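You operate a simulated robot arm through the tools that you are given. There is no shell and no other tool.

You run a simulated robot arm. Do the job below in one go: nothing can be reset, and whatever is moved stays where it is left.

Task
Move both pegs to the SMALL holes and stand the small white bowl between them.
Fine: the peg board is in the corner side drawer; shut it after. Where these are worked on the way, their far stop is far enough and under half their travel is too little: corner side drawer.

Only the result counts: the job must be done as asked and must still hold three seconds after the hand-in. Knocking over, shifting, dropping, spilling or breaking anything else fails it.

Robot
A 7-joint arm with a two-finger parallel gripper, fixed in place. Base frame: the origin is on the floor under the middle of its stand, x ahead of it, y to its left, z up. Readings come in cm, degrees, newtons and seconds.
It reaches about 147.9 cm from its shoulder. Its first joint turns from -166.0 to 166.0 degrees. Payload 4.4 kg.
Tool frame: the origin (TCP) lies between the finger pads and is the grasp point; the fingertips stand 2.3 cm ahead of it; z points along the fingers, y is the line along which they close. The gripper opens to 9.4 cm. The fingers are 3.8 cm wide and 1 cm thick; the gripper's body (5.4 by 9.6 cm) begins 3.9 cm behind the TCP.
Orientation is that of the tool frame in the base frame, as a unit quaternion [x, y, z, w]. With the fingers straight down and closing along the base's y, the tool's x points along the base's -x, its y along +y and its z along -z.

Tools
- The arm moves only by the tool play_rows. Its argument "increments" is a list of rows, each a list of 7 numbers: the finger opening in cm, from 0 to 9.4, then the shift along the tool's x, y, z in units of 30 mm (1.0 is 30 mm), then the turn, a rotation vector about the tool's x, y, z in units of 6 degrees (1.0 is 6 degrees). In form: [[fingers, dx, dy, dz, wx, wy, wz], ...]. A call has 1 to 20 rows; each row shifts and turns the commanded pose from where the row before left it, along the tool's axes as they then stand. A call with a number of a shift or a turn outside -1 to 1 is refused whole. A row lasts 0.2 s, in which the tool goes at most 5 cm and 8.6 degrees; a call with a longer step from one row to the next is refused whole, and so is a gripper value outside its range. Where a pose cannot be reached the arm comes as near as it can. A force on the tool above 40 N (or 10 N above the force at the start of the call, whichever is more), or a blocked arm, ends the call early, and 0.2 s more pass. The fingers move at their own pace (about 7.2 cm/s each) and stop on an object; they squeeze with about 38 N. The grip force told is the motor's: it shows also when the fingers shut on nothing. Time passes only in rows, and 0.2 s behind the last, so rows that do not move let the fingers close. It gives the time, the measured TCP pose, the force on the tool (base axes), the opening and the grip force at its end, in the units of the frame above (readings bear some noise), with the torque about the TCP (base axes, N m) and any sound that the robot's microphone picked up.
- Cameras (640 x 400 px; columns grow to the right, rows downward): "scene" is now at [2.2, 20.62, 149.43]; the picture's right is [0.30, -0.96, 0.00], its down [-0.63, -0.20, -0.75] and it looks along [0.72, 0.22, -0.66] (base axes); focal length 370 px, centre (320, 200). "wrist" rides on the gripper at [8.6, 1.6, -7.4] in the tool frame; the picture's right is [-0.18, 0.98, 0.00], its down [-0.58, -0.11, -0.81] and it looks along [-0.79, -0.15, 0.59] (tool axes); focal length 243 px, centre (320, 200). There is no depth. A picture from a camera that has moved, and an enlarged one, comes with that camera's place and axes in the base frame and with its lens.
- camera(camera): a new picture of that camera. The clock stands still meanwhile.
- aim_head(pan, tilt): turns the head with the scene camera to pan (to the left, within 155 degrees either way) and tilt (down, from -29 to 69), counted from straight ahead of the robot. It gives what a move gives.
- enlarge(camera, box): a new picture of the part [left, top, right, bottom] of that camera's present view, enlarged. The clock stands still meanwhile.
- job_done(): hands the job in; it is judged then, once.

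Nothing tells you positions but the pictures and the camera data. Unless the task says otherwise, let go and move clear before handing in.

The tools are called after "Request:" by a JSON object that holds its "method" and its "body". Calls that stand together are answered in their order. play_rows: Moves the arm, as the interface text tells. Its arguments: {"type":"object","properties":{"increments":{"type":"array","items":{"type":"array","items":{"type":"number"}}}},"required":["increments"]} The other tools are called the same way: aim_head (pan, tilt) turns the head that bears the scene camera; camera (camera) takes a picture; enlarge (camera, box) takes an enlarged picture of a part of a camera's view; job_done () hands the job in.

At the start:

```text
clock: 0.0
ee_pos: [63.34, 11.01, 114.73]
tool_rot: [0.0, 1.0, 0.001, 0.0]
ft_force: [0.5, -0.6, 0.2]
torque: [0.01, 0.02, 0.02]
finger_gap: 9.41
grasp_force: 0.1
head pan, tilt (commanded): [17.2, 41.3]
```

scene: 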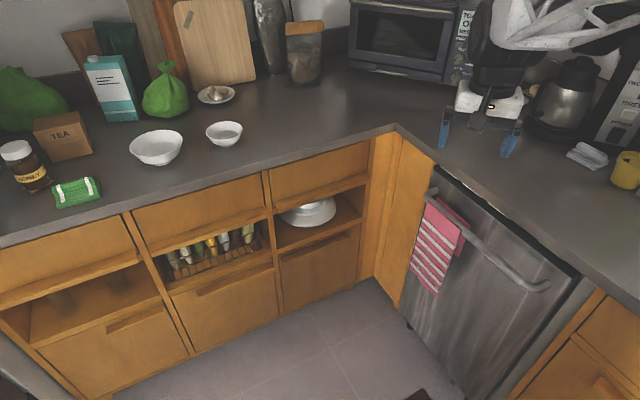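
wrist: 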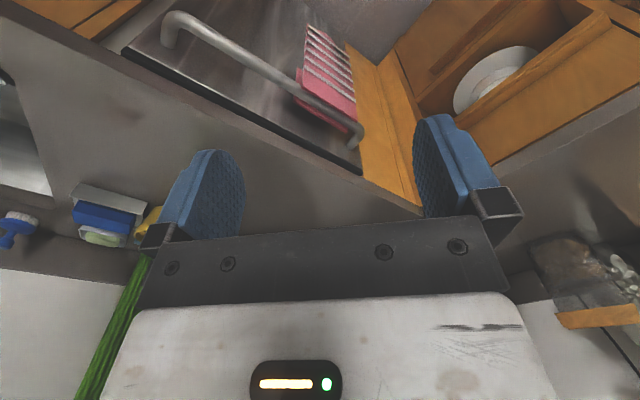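

I see a corner kitchen with two white bowls on the counter, several open-fronted drawers and a dishwasher, but no peg board yet. I'll look around before moving anything.

Request:
{"method": "enlarge", "body": {"camera": "scene", "box": [0, 150, 400, 400]}}

Request:
{"method": "enlarge", "body": {"camera": "scene", "box": [100, 100, 300, 225]}}

Request:
{"method": "enlarge", "body": {"camera": "scene", "box": [380, 240, 640, 400]}}

```text
1.60 times, centred on (200, 275) of scene
camera zoom: at [2.2, 20.62, 149.43], right [0.3, -0.96, 0.0], down [-0.63, -0.2, -0.75], along [0.72, 0.22, -0.66], focal length 592 px, centre (512, 80)
```

zoom: 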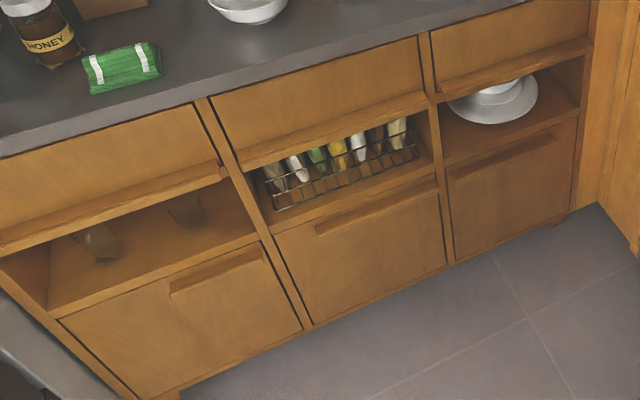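

```text
3.20 times, centred on (200, 162) of scene
camera zoom: at [2.2, 20.62, 149.43], right [0.3, -0.96, 0.0], down [-0.63, -0.2, -0.75], along [0.72, 0.22, -0.66], focal length 1183 px, centre (704, 320)
```

zoom: 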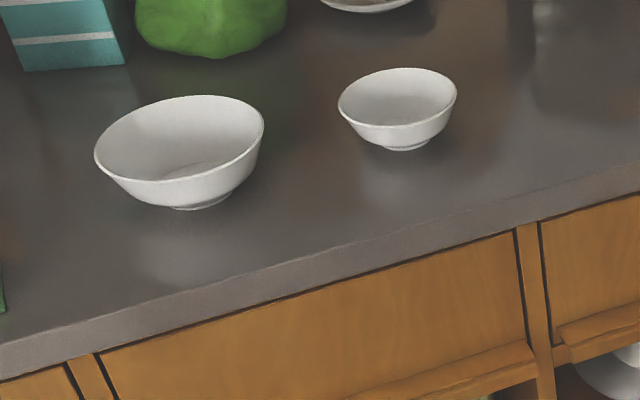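

```text
2.46 times, centred on (510, 320) of scene
camera zoom: at [2.2, 20.62, 149.43], right [0.3, -0.96, 0.0], down [-0.63, -0.2, -0.75], along [0.72, 0.22, -0.66], focal length 910 px, centre (-148, -95)
```

zoom: 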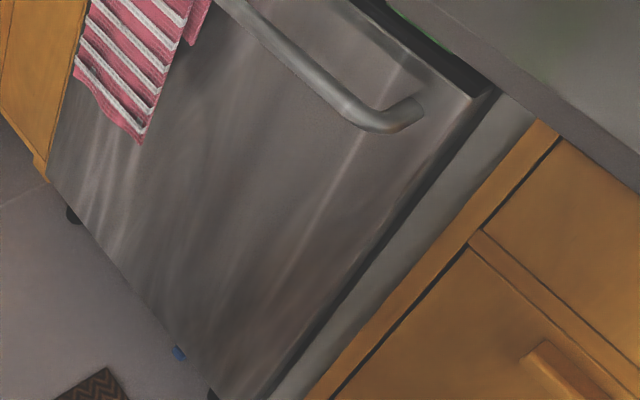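

I see three upper drawers under the front counter, and another cabinet beyond the dishwasher. I'll pan the head to see the rest of the kitchen.

Request:
{"method": "aim_head", "body": {"pan": -40, "tilt": 41}}

Request:
{"method": "camera", "body": {"camera": "scene"}}

Request:
{"method": "aim_head", "body": {"pan": 75, "tilt": 41}}

Request:
{"method": "camera", "body": {"camera": "scene"}}

Request:
{"method": "aim_head", "body": {"pan": 20, "tilt": 60}}

Request:
{"method": "camera", "body": {"camera": "scene"}}

```text
clock: 1.3
ee_pos: [63.24, 11.04, 114.79]
tool_rot: [0.0, 1.0, 0.0, 0.0]
ft_force: [0.6, 0.2, 0.3]
torque: [-0.01, -0.01, -0.03]
finger_gap: 9.39
grasp_force: 0.1
head pan, tilt (commanded): [-40.0, 41.0]
```

```text
taken
camera scene: at [1.96, 14.9, 149.49], right [-0.38, -0.92, 0.0], down [-0.6, 0.25, -0.76], along [0.7, -0.29, -0.65], focal length 370 px, centre (320, 200)
```

scene: 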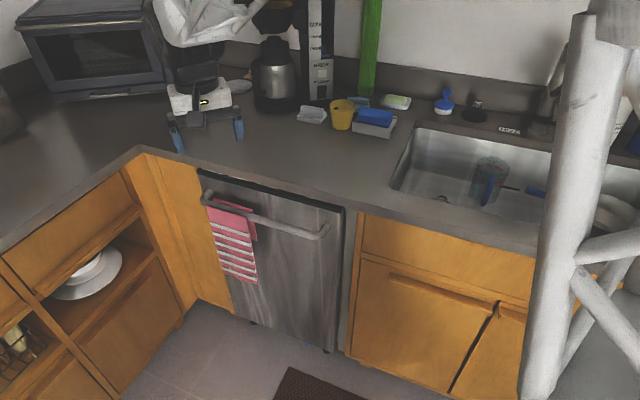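

```text
clock: 3.2
ee_pos: [63.27, 11.18, 114.79]
tool_rot: [0.0, 1.0, 0.0, -0.001]
ft_force: [0.5, -0.2, 0.1]
torque: [0.02, -0.02, 0.02]
finger_gap: 9.41
grasp_force: 0.0
head pan, tilt (commanded): [75.0, 41.0]
```

```text
taken
camera scene: at [-3.65, 26.28, 149.47], right [0.97, -0.26, 0.0], down [-0.17, -0.63, -0.75], along [0.2, 0.73, -0.66], focal length 370 px, centre (320, 200)
```

scene: 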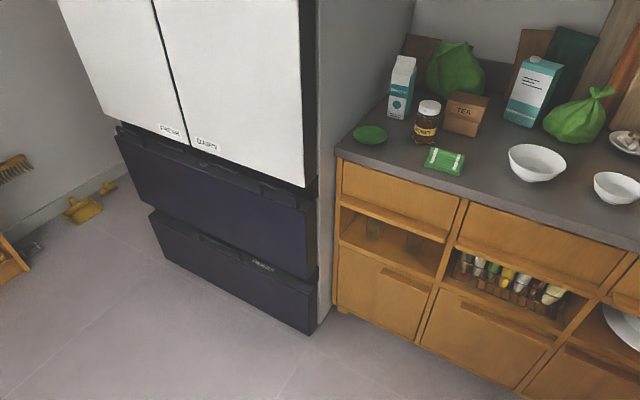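

```text
clock: 4.5
ee_pos: [63.29, 11.19, 114.92]
tool_rot: [0.0, 1.0, 0.0, 0.0]
ft_force: [0.2, 0.1, 0.7]
torque: [0.04, -0.02, 0.02]
finger_gap: 9.38
grasp_force: 0.0
head pan, tilt (commanded): [20.0, 60.0]
```

```text
taken
camera scene: at [0.42, 20.42, 146.95], right [0.34, -0.94, 0.0], down [-0.81, -0.3, -0.5], along [0.47, 0.17, -0.87], focal length 370 px, centre (320, 200)
```

scene: 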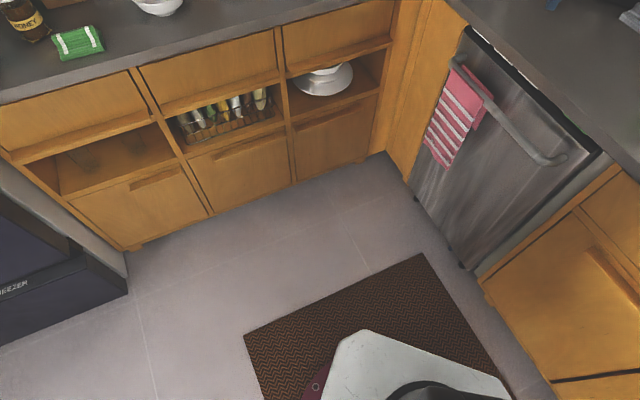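

The corner-side drawer should be the right-hand top drawer, next to the corner, with a lip pull on its lower edge. I'll zoom in on the pull.

Request:
{"method": "aim_head", "body": {"pan": 15, "tilt": 48}}

Request:
{"method": "camera", "body": {"camera": "scene"}}

Request:
{"method": "enlarge", "body": {"camera": "scene", "box": [230, 60, 430, 185]}}

```text
clock: 5.2
ee_pos: [63.3, 11.14, 114.88]
tool_rot: [0.0, 1.0, 0.001, 0.0]
ft_force: [0.4, 0.3, 0.6]
torque: [-0.03, 0.0, 0.01]
finger_gap: 9.39
grasp_force: 0.1
head pan, tilt (commanded): [15.0, 48.0]
```

```text
taken
camera scene: at [1.77, 20.17, 148.47], right [0.26, -0.97, 0.0], down [-0.72, -0.19, -0.67], along [0.65, 0.17, -0.74], focal length 370 px, centre (320, 200)
```

scene: 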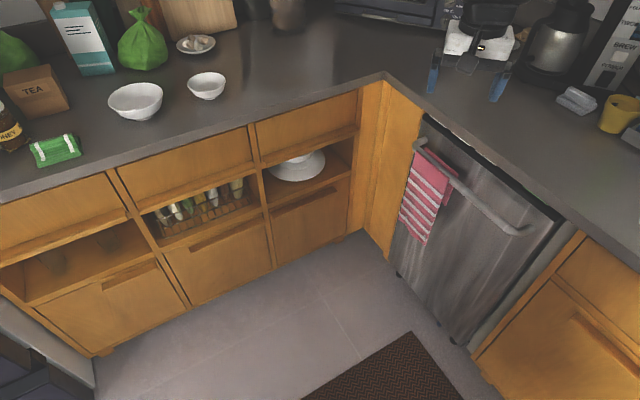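

```text
3.20 times, centred on (330, 122) of scene
camera zoom: at [1.77, 20.17, 148.47], right [0.26, -0.97, 0.0], down [-0.72, -0.19, -0.67], along [0.65, 0.17, -0.74], focal length 1183 px, centre (288, 448)
```

zoom: 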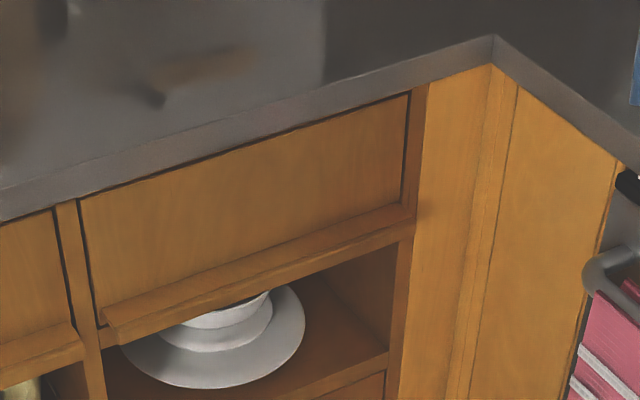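

The corner-side drawer's lip sits near (88, 46, 75), with its front facing the robot at 45°. I'll rotate the gripper to point at the drawer with the fingers closing vertically, staying in free space.

Request:
{"method": "play_rows", "body": {"increments": [[9.4, 0, 0.8, 0, 0, 0, 0], [9.4, 0, 0.8, 0, 0, 0, 0], [9.4, 0, 0.8, 0, 0, 0, 0], [9.4, 0, 0.8, 0, 0, 0, 0], [9.4, 0, 0, 0, -0.9433, -0.3907, 0.3907], [9.4, 0, 0, 0, -0.9433, -0.3907, 0.3907], [9.4, 0, 0, 0, -0.9433, -0.3907, 0.3907], [9.4, 0, 0, 0, -0.9433, -0.3907, 0.3907], [9.4, 0, 0, 0, -0.9433, -0.3907, 0.3907], [9.4, 0, 0, 0, -0.9433, -0.3907, 0.3907], [9.4, 0, 0, 0, -0.9433, -0.3907, 0.3907], [9.4, 0, 0, 0, -0.9433, -0.3907, 0.3907], [9.4, 0, 0, 0, -0.9433, -0.3907, 0.3907], [9.4, 0, 0, 0, -0.9433, -0.3907, 0.3907], [9.4, 0, 0, 0, -0.9433, -0.3907, 0.3907], [9.4, 0, 0, 0, -0.9433, -0.3907, 0.3907], [9.4, 0, 0, 0, -0.9433, -0.3907, 0.3907], [9.4, 0, 0, 0, -0.9433, -0.3907, 0.3907], [9.4, 0, 0, 0, -0.9433, -0.3907, 0.3907]]}}

Request:
{"method": "camera", "body": {"camera": "scene"}}

Request:
{"method": "camera", "body": {"camera": "wrist"}}

```text
clock: 9.2
ee_pos: [63.25, 20.58, 114.8]
tool_rot: [0.27, 0.653, 0.654, 0.27]
ft_force: [-0.1, -0.4, -0.2]
torque: [0.0, 0.0, -0.02]
finger_gap: 9.42
grasp_force: 0.0
head pan, tilt (commanded): [15.0, 48.0]
```

```text
taken
camera scene: at [1.77, 20.17, 148.48], right [0.26, -0.97, 0.0], down [-0.72, -0.19, -0.67], along [0.65, 0.17, -0.74], focal length 370 px, centre (320, 200)
```

scene: 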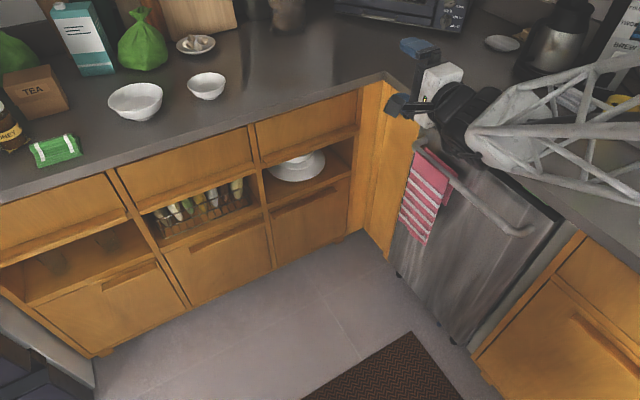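

```text
taken
camera wrist: at [51.92, 21.48, 116.53], right [0.13, -0.13, 0.98], down [-0.16, -0.98, -0.11], along [0.98, -0.14, -0.15], focal length 243 px, centre (320, 200)
```

wrist: 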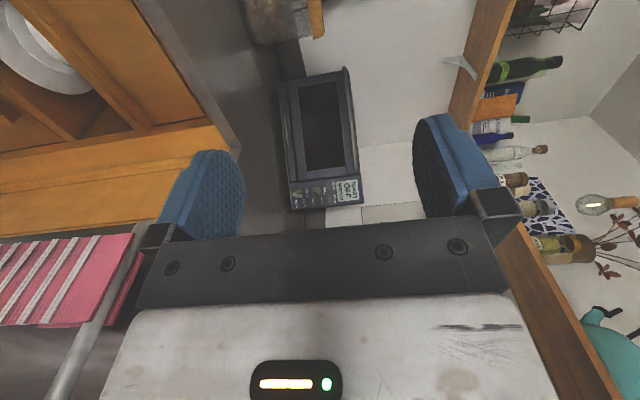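

The reorientation worked, with the TCP at (63, 21, 115) pointing squarely at the drawer front. Before descending I'll check where the elbow and forearm are relative to the dishwasher.

Request:
{"method": "aim_head", "body": {"pan": -15, "tilt": 45}}

Request:
{"method": "camera", "body": {"camera": "scene"}}

```text
clock: 10.1
ee_pos: [63.27, 20.69, 114.8]
tool_rot: [0.27, 0.654, 0.653, 0.27]
ft_force: [-0.4, -0.3, -0.1]
torque: [0.01, 0.01, 0.01]
finger_gap: 9.4
grasp_force: 0.0
head pan, tilt (commanded): [-15.0, 45.0]
```

```text
taken
camera scene: at [2.02, 16.04, 148.9], right [-0.26, -0.97, 0.0], down [-0.68, 0.18, -0.71], along [0.68, -0.18, -0.71], focal length 370 px, centre (320, 200)
```

scene: 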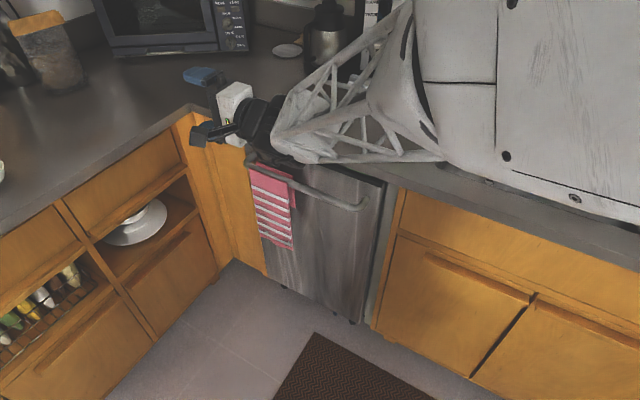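

The forearm comes in from the right, above the counter edge. I'll descend in modest steps and check clearance as I go.

Request:
{"method": "play_rows", "body": {"increments": [[9.4, 0, -0.9, 0, 0, 0, 0], [9.4, 0, -0.9, 0, 0, 0, 0], [9.4, 0, -0.9, 0, 0, 0, 0], [9.4, 0, -0.9, 0, 0, 0, 0], [9.4, 0, -0.9, 0, 0, 0, 0]]}}

Request:
{"method": "camera", "body": {"camera": "scene"}}

Request:
{"method": "camera", "body": {"camera": "wrist"}}

```text
clock: 11.3
ee_pos: [63.32, 20.75, 101.26]
tool_rot: [0.27, 0.653, 0.654, 0.271]
ft_force: [0.9, -0.1, 0.7]
torque: [-0.02, -0.02, 0.0]
finger_gap: 9.4
grasp_force: 0.1
head pan, tilt (commanded): [-15.0, 45.0]
```

```text
taken
camera scene: at [2.01, 16.03, 148.9], right [-0.26, -0.97, 0.0], down [-0.68, 0.18, -0.71], along [0.68, -0.18, -0.71], focal length 370 px, centre (320, 200)
```

scene: 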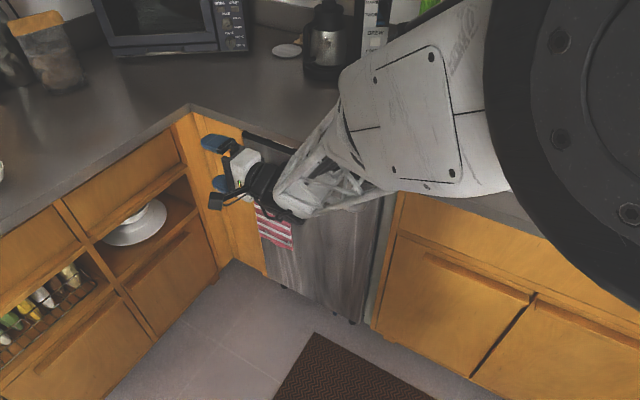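

```text
taken
camera wrist: at [51.92, 21.57, 102.94], right [0.13, -0.13, 0.98], down [-0.16, -0.98, -0.11], along [0.98, -0.14, -0.15], focal length 243 px, centre (320, 200)
```

wrist: 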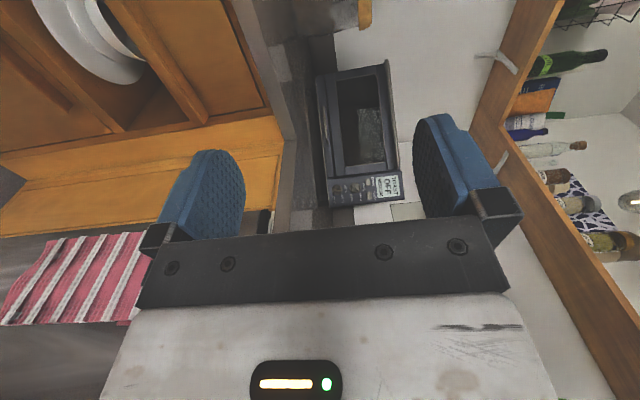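

The elbow rises as the hand descends, so the forearm stays clear. I'll continue down towards lip height.

Request:
{"method": "play_rows", "body": {"increments": [[9.4, 0, -0.9, 0, 0, 0, 0], [9.4, 0, -0.9, 0, 0, 0, 0], [9.4, 0, -0.9, 0, 0, 0, 0], [9.4, 0, -0.9, 0, 0, 0, 0], [9.4, 0, -0.9, 0, 0, 0, 0], [9.4, 0, -0.9, 0, 0, 0, 0], [9.4, 0, -0.9, 0, 0, 0, 0], [9.4, 0, -0.9, 0, 0, 0, 0]]}}

Request:
{"method": "camera", "body": {"camera": "scene"}}

Request:
{"method": "camera", "body": {"camera": "wrist"}}

```text
clock: 13.1
ee_pos: [63.24, 20.81, 79.6]
tool_rot: [0.27, 0.654, 0.653, 0.27]
ft_force: [0.8, -0.5, -0.5]
torque: [0.01, -0.01, 0.0]
finger_gap: 9.38
grasp_force: 0.0
head pan, tilt (commanded): [-15.0, 45.0]
```

```text
taken
camera scene: at [2.01, 16.03, 148.9], right [-0.26, -0.97, 0.0], down [-0.68, 0.18, -0.71], along [0.68, -0.18, -0.71], focal length 370 px, centre (320, 200)
```

scene: 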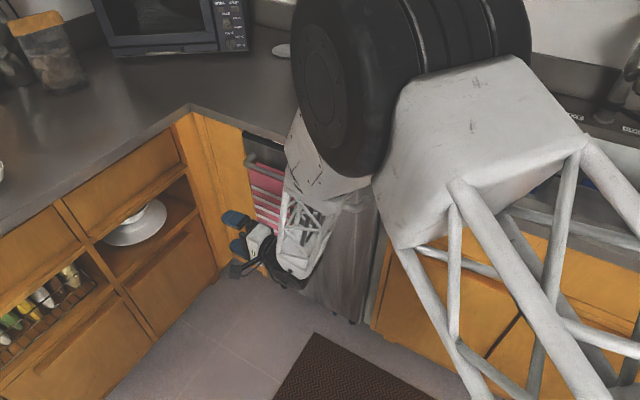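

```text
taken
camera wrist: at [51.79, 21.68, 81.33], right [0.13, -0.13, 0.98], down [-0.16, -0.98, -0.11], along [0.98, -0.14, -0.15], focal length 243 px, centre (320, 200)
```

wrist: 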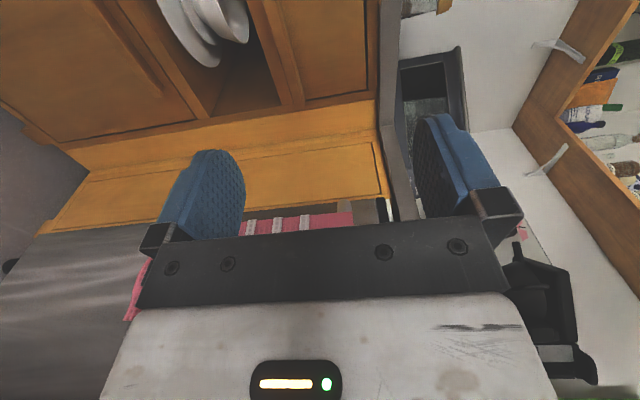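

The gripper is at z=79.6 in front of the drawer. I'll zoom in on the lip through the wrist camera to fix its height and depth.

Request:
{"method": "enlarge", "body": {"camera": "wrist", "box": [160, 0, 416, 160]}}

Request:
{"method": "enlarge", "body": {"camera": "scene", "box": [0, 90, 240, 240]}}

```text
2.50 times, centred on (288, 80) of wrist
camera zoom: at [51.79, 21.68, 81.33], right [0.13, -0.13, 0.98], down [-0.16, -0.98, -0.11], along [0.98, -0.14, -0.15], focal length 606 px, centre (400, 500)
```

zoom: 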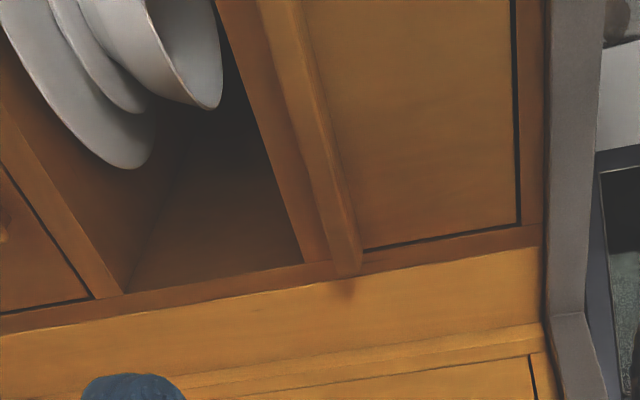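

```text
2.67 times, centred on (120, 165) of scene
camera zoom: at [2.01, 16.03, 148.9], right [-0.26, -0.97, 0.0], down [-0.68, 0.18, -0.71], along [0.68, -0.18, -0.71], focal length 986 px, centre (853, 293)
```

zoom: 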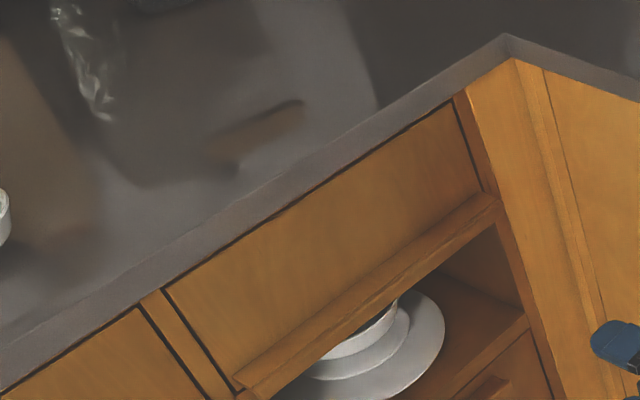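

The lip measures about z 70.6–72.8, front at w≈95.5 and drawer face at w≈98 (w is distance along the 45° normal). I'll line up at z≈71.7 and approach partway.

Request:
{"method": "play_rows", "body": {"increments": [[9.4, -0.1, -0.88, 0, 0, 0, 0], [9.4, -0.1, -0.88, 0, 0, 0, 0], [9.4, 0, -0.88, 0, 0, 0, 0], [9.4, 0, 0, 0.95, 0, 0, 0], [9.4, 0, 0, 0.95, 0, 0, 0], [9.4, 0, 0, 0.95, 0, 0, 0], [9.4, 0, 0, 0.95, 0, 0, 0], [9.4, 0, 0, 0.95, 0, 0, 0], [9.4, 0, 0, 0.95, 0, 0, 0], [9.4, 0, 0, 0.95, 0, 0, 0], [9.4, 0, 0, 0.95, 0, 0, 0], [9.4, 0, 0, 0.95, 0, 0, 0]]}}

Request:
{"method": "camera", "body": {"camera": "scene"}}

Request:
{"method": "camera", "body": {"camera": "wrist"}}

```text
clock: 15.7
ee_pos: [81.77, 38.51, 71.57]
tool_rot: [0.27, 0.654, 0.654, 0.269]
ft_force: [-1.3, 0.0, -0.3]
torque: [0.03, -0.01, -0.02]
finger_gap: 9.39
grasp_force: 0.1
head pan, tilt (commanded): [-15.0, 45.0]
```

```text
taken
camera scene: at [2.01, 16.02, 148.9], right [-0.26, -0.97, 0.0], down [-0.68, 0.18, -0.71], along [0.68, -0.18, -0.71], focal length 370 px, centre (320, 200)
```

scene: 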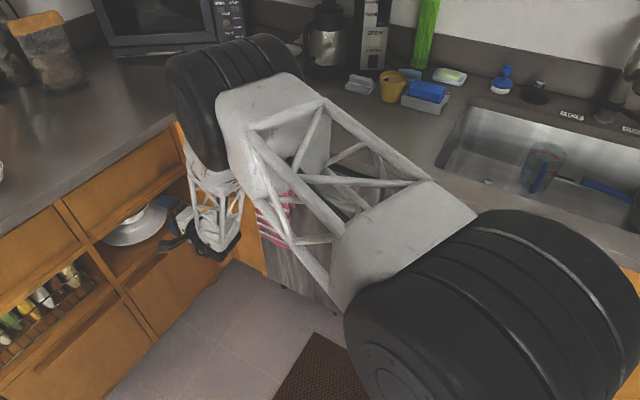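

```text
taken
camera wrist: at [70.36, 39.36, 73.26], right [0.13, -0.13, 0.98], down [-0.16, -0.98, -0.11], along [0.98, -0.14, -0.15], focal length 243 px, centre (320, 200)
```

wrist: 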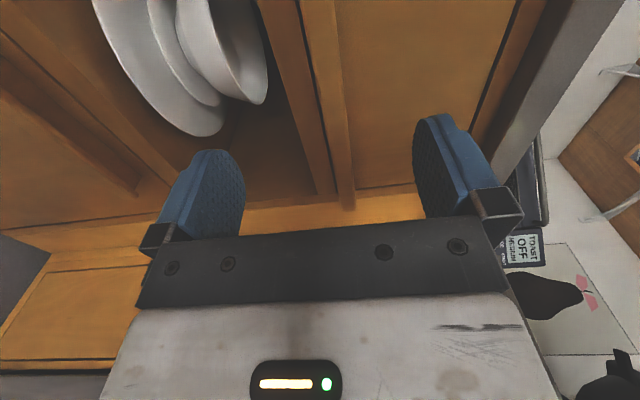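

The lip sits centred between the fingers. I'll advance until the pads straddle it, then close.

Request:
{"method": "play_rows", "body": {"increments": [[9.4, 0, 0, 0.85, 0, 0, 0], [9.4, 0, 0, 0.85, 0, 0, 0], [9.4, 0, 0, 0.85, 0, 0, 0], [9.4, 0, 0, 0.5, 0, 0, 0], [9.4, 0, 0, 0.25, 0, 0, 0]]}}

Request:
{"method": "camera", "body": {"camera": "wrist"}}

```text
clock: 16.9
ee_pos: [88.76, 45.6, 71.53]
tool_rot: [0.27, 0.654, 0.653, 0.27]
ft_force: [0.0, -0.8, 1.2]
torque: [-0.01, -0.01, -0.01]
finger_gap: 9.41
grasp_force: 0.1
head pan, tilt (commanded): [-15.0, 45.0]
```

```text
taken
camera wrist: at [77.36, 46.3, 73.41], right [0.13, -0.13, 0.98], down [-0.16, -0.98, -0.11], along [0.98, -0.14, -0.15], focal length 243 px, centre (320, 200)
```

wrist: 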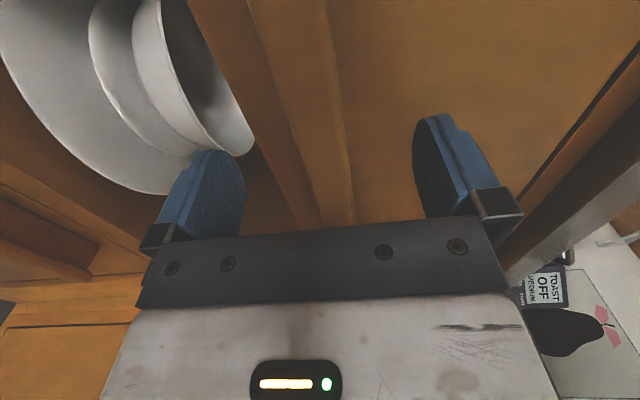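

No contact yet and the lip is between the pads. Closing on it now.

Request:
{"method": "play_rows", "body": {"increments": [[5, 0, 0, 0, 0, 0, 0], [2.5, 0, 0, 0, 0, 0, 0], [1, 0, 0, 0, 0, 0, 0], [0, 0, 0, 0, 0, 0, 0], [0, 0, 0, 0, 0, 0, 0]]}}

Request:
{"method": "camera", "body": {"camera": "wrist"}}

```text
clock: 18.1
ee_pos: [88.84, 45.57, 72.1]
tool_rot: [0.269, 0.652, 0.656, 0.27]
ft_force: [-13.2, -9.1, 12.3]
torque: [0.75, 0.65, 0.22]
finger_gap: 1.99
grasp_force: 44.9
head pan, tilt (commanded): [-15.0, 45.0]
stopped in row 5: the force on the tool passed its limit at 42 N (the readings are from after the stop); the commanded pose is now the measured one
```

```text
taken
camera wrist: at [77.47, 46.33, 73.77], right [0.13, -0.13, 0.98], down [-0.16, -0.98, -0.11], along [0.98, -0.14, -0.14], focal length 243 px, centre (320, 200)
```

wrist: 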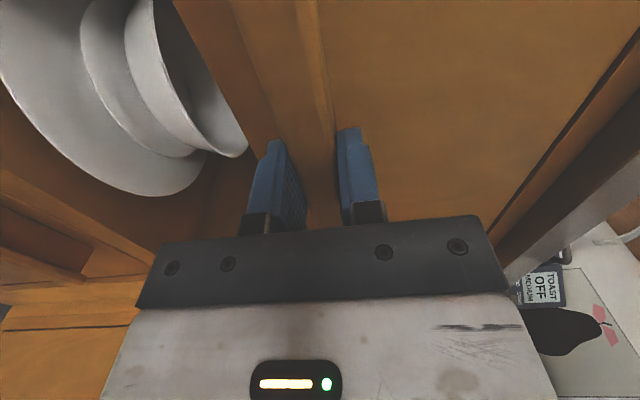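

The lip is gripped with a 2.0 cm gap. I'll pull the drawer outward along −z in small steps.

Request:
{"method": "play_rows", "body": {"increments": [[0, 0, 0, -0.3, 0, 0, 0], [0, 0, 0, -0.4, 0, 0, 0], [0, 0, 0, -0.4, 0, 0, 0], [0, 0, 0, -0.4, 0, 0, 0], [0, 0, 0, -0.4, 0, 0, 0]]}}

Request:
{"method": "camera", "body": {"camera": "wrist"}}

```text
clock: 19.3
ee_pos: [84.91, 41.42, 71.94]
tool_rot: [0.269, 0.652, 0.655, 0.271]
ft_force: [-0.5, 3.5, 2.2]
torque: [0.89, 1.21, 0.21]
finger_gap: 2.01
grasp_force: 45.3
head pan, tilt (commanded): [-15.0, 45.0]
```

```text
taken
camera wrist: at [73.4, 42.25, 73.77], right [0.13, -0.13, 0.98], down [-0.16, -0.98, -0.11], along [0.98, -0.14, -0.14], focal length 243 px, centre (320, 200)
```

wrist: 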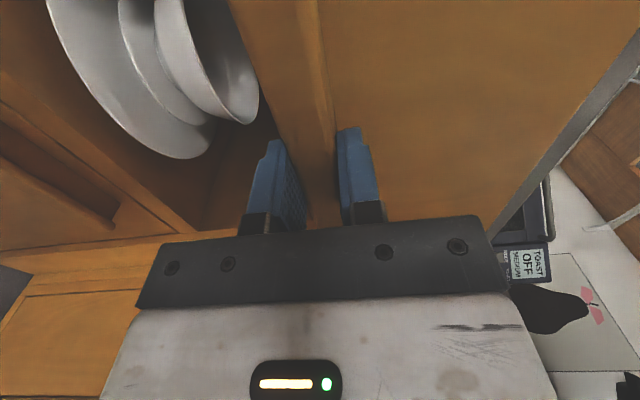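

The drawer is sliding smoothly with the hand. Continuing to pull.

Request:
{"method": "play_rows", "body": {"increments": [[0, 0, 0, -0.5, 0, 0, 0], [0, 0, 0, -0.5, 0, 0, 0], [0, 0, 0, -0.5, 0, 0, 0], [0, 0, 0, -0.5, 0, 0, 0], [0, 0, 0, -0.5, 0, 0, 0], [0, 0, 0, -0.5, 0, 0, 0], [0, 0, 0, -0.5, 0, 0, 0], [0, 0, 0, -0.5, 0, 0, 0]]}}

Request:
{"method": "aim_head", "body": {"pan": 25, "tilt": 48}}

Request:
{"method": "camera", "body": {"camera": "scene"}}

```text
clock: 21.1
ee_pos: [76.79, 33.42, 72.07]
tool_rot: [0.267, 0.652, 0.655, 0.271]
ft_force: [-2.6, 6.4, 5.4]
torque: [1.11, 1.3, -1.0]
finger_gap: 1.99
grasp_force: 45.1
head pan, tilt (commanded): [-15.0, 45.0]
stopped in row 8: the force on the tool passed its limit at 43 N (the readings are from after the stop); the commanded pose is now the measured one
```

```text
clock: 22.1
ee_pos: [76.96, 33.4, 72.03]
tool_rot: [0.267, 0.652, 0.656, 0.272]
ft_force: [-7.2, 10.1, 9.6]
torque: [1.11, 1.19, 0.16]
finger_gap: 1.98
grasp_force: 45.1
head pan, tilt (commanded): [25.0, 48.0]
```

```text
taken
camera scene: at [1.29, 21.46, 148.48], right [0.42, -0.91, 0.0], down [-0.67, -0.31, -0.67], along [0.61, 0.28, -0.74], focal length 370 px, centre (320, 200)
```

scene: 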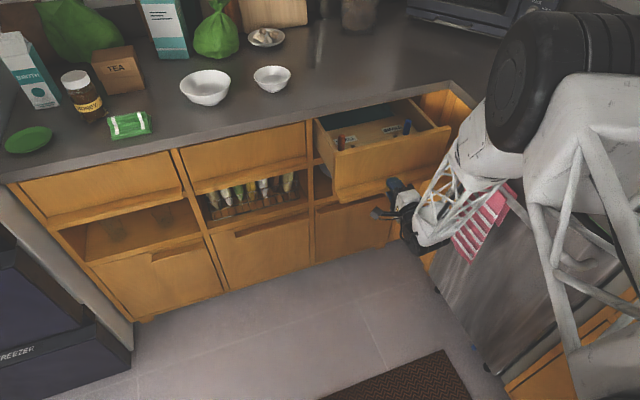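

The drawer is open about 17 cm and I can see a board with a red peg and a blue peg inside. The pull stopped on force, so this is possibly the far stop; I'll look closer.

Request:
{"method": "enlarge", "body": {"camera": "scene", "box": [290, 70, 470, 182]}}

Request:
{"method": "enlarge", "body": {"camera": "scene", "box": [310, 90, 440, 171]}}

```text
3.56 times, centred on (380, 126) of scene
camera zoom: at [1.29, 21.46, 148.48], right [0.42, -0.91, 0.0], down [-0.67, -0.31, -0.67], along [0.61, 0.28, -0.74], focal length 1315 px, centre (107, 463)
```

zoom: 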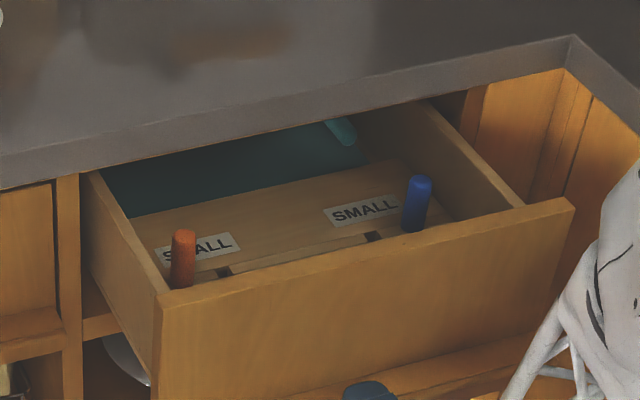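

```text
4.92 times, centred on (375, 130) of scene
camera zoom: at [1.29, 21.46, 148.48], right [0.42, -0.91, 0.0], down [-0.67, -0.31, -0.67], along [0.61, 0.28, -0.74], focal length 1820 px, centre (49, 542)
```

zoom: 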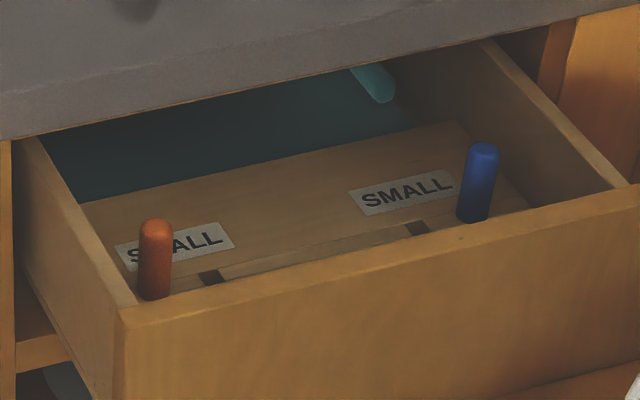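

The pegs stand at the board's outer holes, with small dark SMALL holes just inboard of them. I'll pull gently once more to confirm whether this is the end stop.

Request:
{"method": "play_rows", "body": {"increments": [[0, 0, 0, -0.2, 0, 0, 0], [0, 0, 0, -0.2, 0, 0, 0], [0, 0, 0, -0.3, 0, 0, 0], [0, 0, 0, -0.3, 0, 0, 0]]}}

```text
clock: 23.1
ee_pos: [74.81, 31.36, 72.03]
tool_rot: [0.268, 0.652, 0.656, 0.271]
ft_force: [-9.6, 13.0, 7.3]
torque: [0.97, 1.36, -1.35]
finger_gap: 2.0
grasp_force: 45.2
head pan, tilt (commanded): [25.0, 48.0]
```

It slid another 3 cm, so that wasn't the stop; the force was a sideways load of about 16 N. I'll add a small sideways correction and keep pulling.

Request:
{"method": "play_rows", "body": {"increments": [[0, 0.08, 0, -0.2, 0, 0, 0], [0, 0.05, 0, -0.3, 0, 0, 0], [0, 0.02, 0, -0.4, 0, 0, 0], [0, 0.01, 0, -0.4, 0, 0, 0], [0, 0.01, 0, -0.4, 0, 0, 0]]}}

```text
clock: 23.7
ee_pos: [73.63, 30.23, 72.09]
tool_rot: [0.27, 0.652, 0.654, 0.272]
ft_force: [8.4, -7.7, -4.2]
torque: [0.92, 1.27, -0.81]
finger_gap: 1.98
grasp_force: 45.5
head pan, tilt (commanded): [25.0, 48.0]
stopped in row 3: the force on the tool passed its limit at 45 N (the readings are from after the stop); the commanded pose is now the measured one
```

Request:
{"method": "play_rows", "body": {"increments": [[0, 0, 0, -0.15, 0, 0, 0], [0, 0, 0, -0.15, 0, 0, 0], [0, 0, 0, -0.15, 0, 0, 0], [0, 0, 0, -0.15, 0, 0, 0], [0, 0, 0, -0.15, 0, 0, 0], [0, 0, 0, -0.15, 0, 0, 0]]}}

Request:
{"method": "camera", "body": {"camera": "scene"}}

```text
clock: 25.1
ee_pos: [71.71, 28.35, 72.13]
tool_rot: [0.27, 0.651, 0.655, 0.273]
ft_force: [27.8, -24.4, -7.4]
torque: [0.8, 1.16, -0.98]
finger_gap: 2.0
grasp_force: 45.6
head pan, tilt (commanded): [25.0, 48.0]
```

```text
taken
camera scene: at [1.33, 21.45, 148.48], right [0.42, -0.91, 0.0], down [-0.67, -0.31, -0.67], along [0.61, 0.28, -0.74], focal length 370 px, centre (320, 200)
```

scene: 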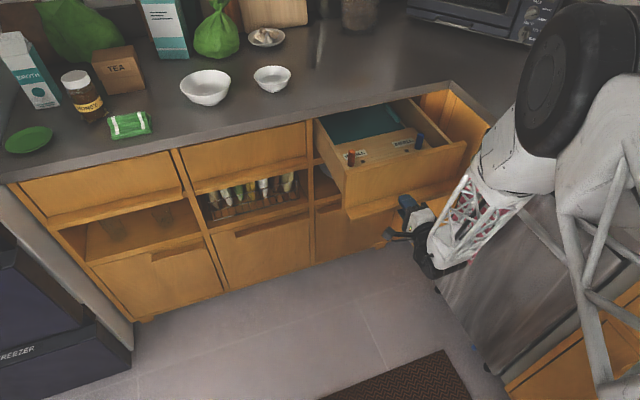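

Open about 24 cm and still moving, but there is now about 37 N of side load the other way. I'll ease it off and continue.

Request:
{"method": "play_rows", "body": {"increments": [[0, -0.04, 0, 0, 0, 0, 0], [0, -0.04, 0, 0, 0, 0, 0], [0, 0, 0, -0.05, 0, 0, 0]]}}

```text
clock: 25.9
ee_pos: [71.67, 28.43, 72.17]
tool_rot: [0.269, 0.652, 0.655, 0.271]
ft_force: [-13.4, 16.2, 6.6]
torque: [1.09, 1.07, -0.04]
finger_gap: 1.99
grasp_force: 45.0
head pan, tilt (commanded): [25.0, 48.0]
```

Request:
{"method": "play_rows", "body": {"increments": [[0, 0.025, 0, -0.1, 0, 0, 0], [0, 0, 0, -0.15, 0, 0, 0], [0, 0, 0, -0.15, 0, 0, 0], [0, 0, 0, -0.15, 0, 0, 0], [0, 0, 0, -0.15, 0, 0, 0], [0, 0, 0, -0.15, 0, 0, 0]]}}

```text
clock: 26.4
ee_pos: [71.5, 28.11, 72.07]
tool_rot: [0.269, 0.653, 0.654, 0.271]
ft_force: [-5.9, 3.9, 9.3]
torque: [0.89, 1.09, -0.29]
finger_gap: 1.98
grasp_force: 45.3
head pan, tilt (commanded): [25.0, 48.0]
stopped in row 2: the force on the tool passed its limit at 42 N (the readings are from after the stop); the commanded pose is now the measured one
```

Request:
{"method": "play_rows", "body": {"increments": [[0, 0, 0, -0.08, 0, 0, 0], [0, 0, 0, -0.08, 0, 0, 0], [0, 0, 0, -0.08, 0, 0, 0], [0, 0, 0, -0.08, 0, 0, 0], [0, 0, 0, -0.08, 0, 0, 0], [0, 0, 0, -0.08, 0, 0, 0]]}}

```text
clock: 27.8
ee_pos: [70.47, 27.19, 71.92]
tool_rot: [0.269, 0.651, 0.656, 0.271]
ft_force: [-9.2, 13.9, 14.6]
torque: [1.2, 1.07, 0.89]
finger_gap: 1.97
grasp_force: 45.2
head pan, tilt (commanded): [25.0, 48.0]
```

Request:
{"method": "play_rows", "body": {"increments": [[0, 0.02, -0.02, -0.1, 0, 0, 0], [0, 0, 0, -0.1, 0, 0, 0], [0, 0, 0, -0.1, 0, 0, 0], [0, 0, 0, -0.1, 0, 0, 0], [0, 0, 0, -0.1, 0, 0, 0], [0, 0, 0, -0.1, 0, 0, 0], [0, 0, 0, -0.1, 0, 0, 0], [0, 0, 0, -0.1, 0, 0, 0], [0, 0, 0, -0.1, 0, 0, 0], [0, 0, 0, -0.1, 0, 0, 0]]}}

Request:
{"method": "camera", "body": {"camera": "scene"}}

```text
clock: 28.7
ee_pos: [69.95, 26.53, 72.13]
tool_rot: [0.269, 0.651, 0.656, 0.271]
ft_force: [-8.3, 4.5, 7.7]
torque: [1.08, 1.21, -0.24]
finger_gap: 1.99
grasp_force: 45.0
head pan, tilt (commanded): [25.0, 48.0]
stopped in row 4: the force on the tool passed its limit at 41 N (the readings are from after the stop); the commanded pose is now the measured one
```

```text
taken
camera scene: at [1.29, 21.46, 148.48], right [0.42, -0.91, 0.0], down [-0.67, -0.31, -0.67], along [0.61, 0.28, -0.74], focal length 370 px, centre (320, 200)
```

scene: 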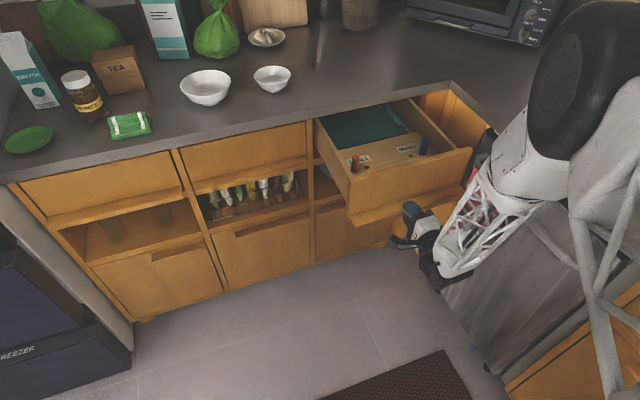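

Request:
{"method": "enlarge", "body": {"camera": "scene", "box": [300, 90, 500, 215]}}

Request:
{"method": "camera", "body": {"camera": "wrist"}}

```text
3.20 times, centred on (400, 152) of scene
camera zoom: at [1.29, 21.46, 148.48], right [0.42, -0.91, 0.0], down [-0.67, -0.31, -0.67], along [0.61, 0.28, -0.74], focal length 1183 px, centre (64, 352)
```

zoom: 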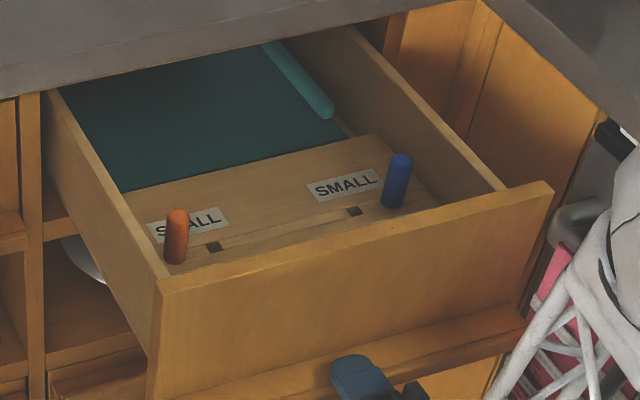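

```text
taken
camera wrist: at [58.44, 27.34, 73.75], right [0.12, -0.13, 0.98], down [-0.16, -0.98, -0.11], along [0.98, -0.14, -0.14], focal length 243 px, centre (320, 200)
```

wrist: 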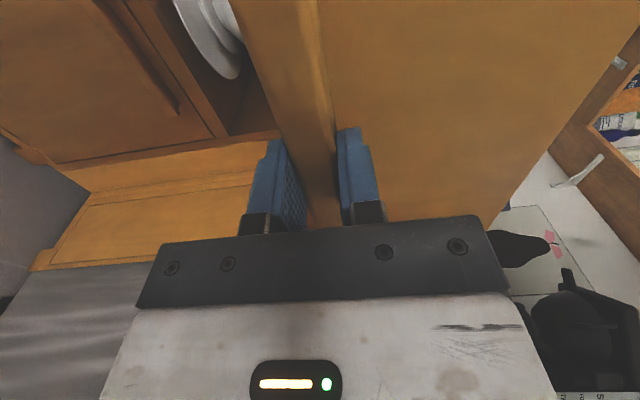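

Still holding the lip, drawer open about 27 cm and the board fully visible. I'll pull a bit more to see whether it's near its stop.

Request:
{"method": "play_rows", "body": {"increments": [[0, 0.01, 0, -0.08, 0, 0, 0], [0, 0, 0, -0.08, 0, 0, 0], [0, 0, 0, -0.08, 0, 0, 0], [0, 0, 0, -0.08, 0, 0, 0], [0, 0, 0, -0.08, 0, 0, 0], [0, 0, 0, -0.08, 0, 0, 0], [0, 0, 0, -0.08, 0, 0, 0], [0, 0, 0, -0.08, 0, 0, 0]]}}

```text
clock: 30.5
ee_pos: [68.57, 25.3, 72.25]
tool_rot: [0.267, 0.651, 0.656, 0.272]
ft_force: [4.1, 0.3, 25.0]
torque: [1.03, 1.37, -1.38]
finger_gap: 2.0
grasp_force: 45.1
head pan, tilt (commanded): [25.0, 48.0]
```

Request:
{"method": "play_rows", "body": {"increments": [[0, 0, 0.03, -0.08, 0, 0, 0], [0, 0, 0, -0.1, 0, 0, 0], [0, 0, 0, -0.1, 0, 0, 0], [0, 0, 0.005, -0.1, 0, 0, 0], [0, 0, 0, -0.1, 0, 0, 0], [0, 0, 0, -0.1, 0, 0, 0], [0, 0, 0.005, -0.1, 0, 0, 0], [0, 0, 0, -0.1, 0, 0, 0], [0, 0, 0, -0.1, 0, 0, 0], [0, 0, 0, -0.1, 0, 0, 0]]}}

```text
clock: 32.7
ee_pos: [66.44, 23.02, 72.14]
tool_rot: [0.268, 0.651, 0.656, 0.271]
ft_force: [16.1, -12.5, -6.2]
torque: [0.81, 1.36, -1.07]
finger_gap: 1.98
grasp_force: 45.0
head pan, tilt (commanded): [25.0, 48.0]
```

Request:
{"method": "play_rows", "body": {"increments": [[0, -0.025, 0, -0.08, 0, 0, 0], [0, 0, 0, -0.1, 0, 0, 0], [0, 0, 0, -0.1, 0, 0, 0], [0, 0, 0.005, -0.1, 0, 0, 0], [0, 0, 0, -0.1, 0, 0, 0], [0, 0, 0, -0.1, 0, 0, 0], [0, 0, 0.005, -0.1, 0, 0, 0], [0, 0, 0, -0.1, 0, 0, 0], [0, 0, 0, -0.1, 0, 0, 0], [0, 0, 0, -0.1, 0, 0, 0]]}}

Request:
{"method": "camera", "body": {"camera": "scene"}}

```text
clock: 33.9
ee_pos: [65.36, 22.05, 72.16]
tool_rot: [0.267, 0.652, 0.656, 0.27]
ft_force: [-9.0, 6.6, 3.0]
torque: [0.83, 0.95, -0.32]
finger_gap: 1.99
grasp_force: 45.0
head pan, tilt (commanded): [25.0, 48.0]
stopped in row 6: the force on the tool passed its limit at 41 N (the readings are from after the stop); the commanded pose is now the measured one
```

```text
taken
camera scene: at [1.3, 21.47, 148.48], right [0.42, -0.91, 0.0], down [-0.67, -0.31, -0.67], along [0.61, 0.28, -0.74], focal length 370 px, centre (320, 200)
```

scene: 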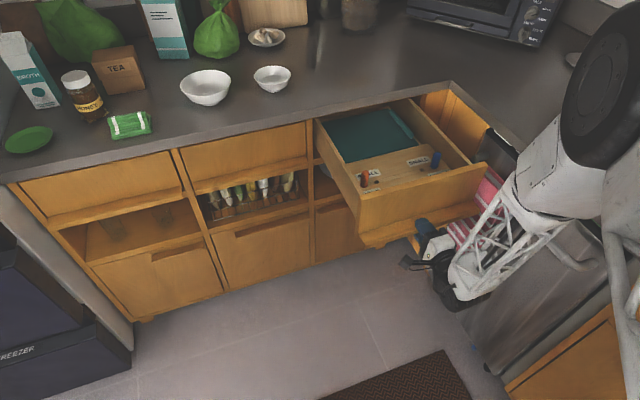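

Request:
{"method": "play_rows", "body": {"increments": [[0, 0, 0, -0.08, 0, 0, 0], [0, 0, 0, -0.08, 0, 0, 0], [0, 0, 0, -0.08, 0, 0, 0], [0, 0, 0, -0.08, 0, 0, 0], [0, 0, 0, -0.08, 0, 0, 0], [0, 0, 0, -0.08, 0, 0, 0], [0, 0, 0, -0.08, 0, 0, 0], [0, 0, 0, -0.08, 0, 0, 0], [0, 0, 0, -0.08, 0, 0, 0], [0, 0, 0, -0.08, 0, 0, 0]]}}

Request:
{"method": "enlarge", "body": {"camera": "scene", "box": [310, 90, 510, 215]}}

```text
clock: 36.1
ee_pos: [63.75, 20.39, 72.05]
tool_rot: [0.268, 0.652, 0.656, 0.269]
ft_force: [-5.5, 7.4, 2.6]
torque: [0.4, 0.5, -0.27]
finger_gap: 1.97
grasp_force: 45.0
head pan, tilt (commanded): [25.0, 48.0]
stopped in row 10: the force on the tool passed its limit at 41 N (the readings are from after the stop); the commanded pose is now the measured one
```

```text
3.20 times, centred on (410, 152) of scene
camera zoom: at [1.3, 21.47, 148.48], right [0.42, -0.91, 0.0], down [-0.67, -0.31, -0.67], along [0.61, 0.28, -0.74], focal length 1183 px, centre (32, 352)
```

zoom: 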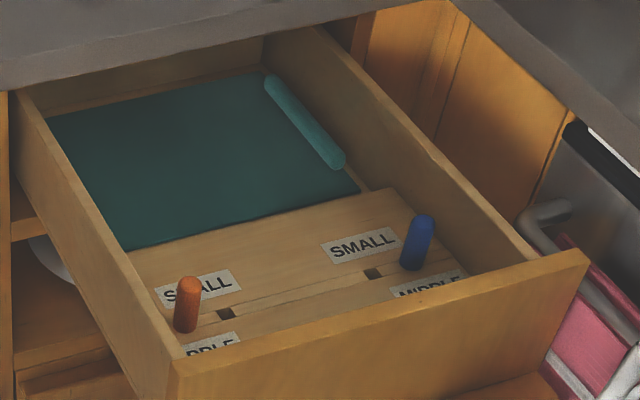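

The drawer is open about 35.5 cm, its back wall is visible, and the board shows SMALL and MIDDLE rows. I'll release the lip and back away before getting a top-down view.

Request:
{"method": "play_rows", "body": {"increments": [[3, 0, 0, 0, 0, 0, 0], [6, 0, 0, 0, 0, 0, 0], [8, 0, 0, 0, 0, 0, 0], [8, 0, 0, 0, 0, 0, 0], [8, 0, 0, -0.5, 0, 0, 0], [8, 0, 0, -0.8, 0, 0, 0], [8, 0, 0, -0.8, 0, 0, 0], [8, 0, 0, -0.8, 0, 0, 0]]}}

Request:
{"method": "camera", "body": {"camera": "scene"}}

Request:
{"method": "camera", "body": {"camera": "wrist"}}

```text
clock: 38.0
ee_pos: [57.48, 13.84, 72.07]
tool_rot: [0.268, 0.652, 0.656, 0.27]
ft_force: [-0.7, 0.0, 0.3]
torque: [-0.01, 0.0, -0.02]
finger_gap: 8.0
grasp_force: 0.1
head pan, tilt (commanded): [25.0, 48.0]
```

```text
taken
camera scene: at [1.3, 21.47, 148.48], right [0.42, -0.91, 0.0], down [-0.67, -0.31, -0.67], along [0.61, 0.28, -0.74], focal length 370 px, centre (320, 200)
```

scene: 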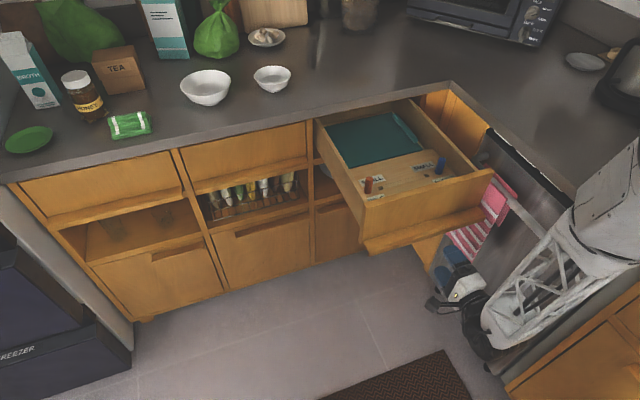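

```text
taken
camera wrist: at [46.1, 14.64, 73.67], right [0.13, -0.13, 0.98], down [-0.15, -0.98, -0.11], along [0.98, -0.14, -0.14], focal length 243 px, centre (320, 200)
```

wrist: 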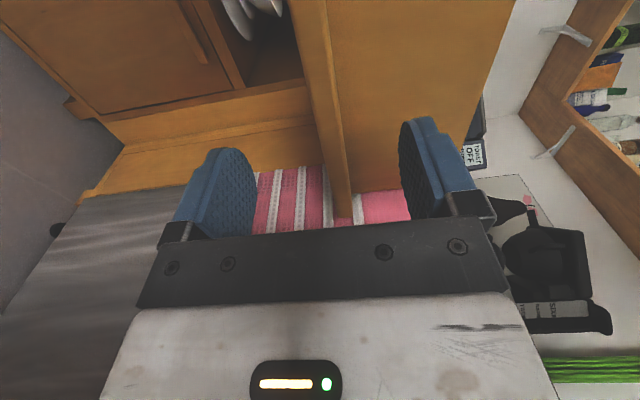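

Released and clear of the drawer. I'll raise the hand and turn the fingers downward, closing along the drawer's depth axis.

Request:
{"method": "play_rows", "body": {"increments": [[8, 0, 0.95, 0, 0, 0, 0], [8, 0, 0.95, 0, 0, 0, 0], [8, 0, 0.95, 0, 0, 0, 0], [8, 0, 0.95, 0, 0, 0, 0], [8, 0, 0.95, 0, 0, 0, 0], [8, 0, 0.95, 0, 0, 0, 0], [8, 0, 0.95, 0, 0, 0, 0], [8, 0, 0.95, 0, 0, 0, 0], [8, 0, 0.95, 0, 0, 0, 0], [8, 0, 0.95, 0, 0, 0, 0], [8, 0, 0.95, 0, 0, 0, 0], [8, 0, 0.95, 0, 0, 0, 0], [8, 0, 0.95, 0, 0, 0, 0], [8, 0, 0.95, 0, 0, 0, 0], [8, 0, 0.95, 0, 0, 0, 0]]}}

Request:
{"method": "play_rows", "body": {"increments": [[8, 0, 0, 0, 1, 0, 0], [8, 0, 0, 0, 1, 0, 0], [8, 0, 0, 0, 1, 0, 0], [8, 0, 0, 0, 1, 0, 0], [8, 0, 0, 0, 1, 0, 0], [8, 0, 0, 0, 1, 0, 0], [8, 0, 0, 0, 1, 0, 0], [8, 0, 0, 0, 1, 0, 0], [8, 0, 0, 0, 1, 0, 0], [8, 0, 0, 0, 1, 0, 0], [8, 0, 0, 0, 1, 0, 0], [8, 0, 0, 0, 1, 0, 0], [8, 0, 0, 0, 1, 0, 0], [8, 0, 0, 0, 1, 0, 0], [8, 0, 0, 0, 1, 0, 0]]}}

Request:
{"method": "camera", "body": {"camera": "scene"}}

Request:
{"method": "camera", "body": {"camera": "wrist"}}

```text
clock: 41.1
ee_pos: [57.66, 13.98, 115.02]
tool_rot: [0.268, 0.652, 0.656, 0.269]
ft_force: [-0.1, 0.4, -0.4]
torque: [0.0, 0.0, 0.0]
finger_gap: 8.01
grasp_force: 0.0
head pan, tilt (commanded): [25.0, 48.0]
```

```text
clock: 44.4
ee_pos: [57.43, 14.08, 114.85]
tool_rot: [0.38, 0.925, 0.001, 0.002]
ft_force: [0.5, 0.1, 0.4]
torque: [-0.02, 0.01, 0.0]
finger_gap: 8.0
grasp_force: 0.0
head pan, tilt (commanded): [25.0, 48.0]
```

```text
taken
camera scene: at [1.3, 21.46, 148.48], right [0.42, -0.91, 0.0], down [-0.67, -0.31, -0.67], along [0.61, 0.28, -0.74], focal length 370 px, centre (320, 200)
```

scene: 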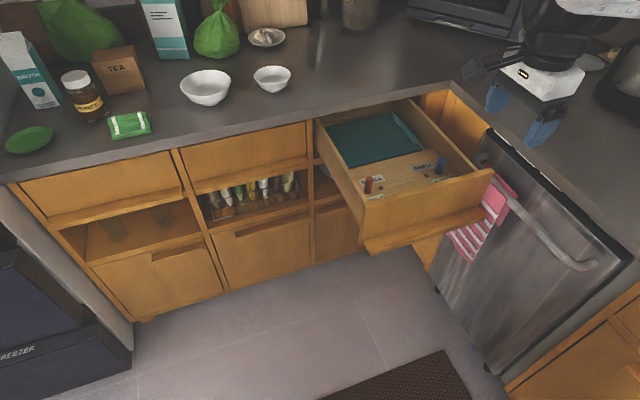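

```text
taken
camera wrist: at [52.35, 21.2, 122.35], right [0.82, 0.57, 0.0], down [0.33, -0.49, 0.81], along [0.46, -0.66, -0.59], focal length 243 px, centre (320, 200)
```

wrist: 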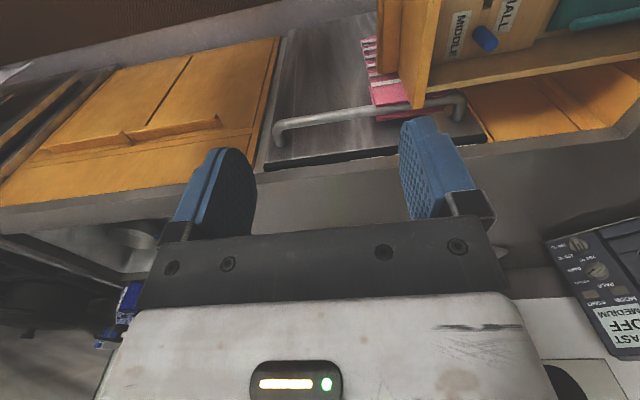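

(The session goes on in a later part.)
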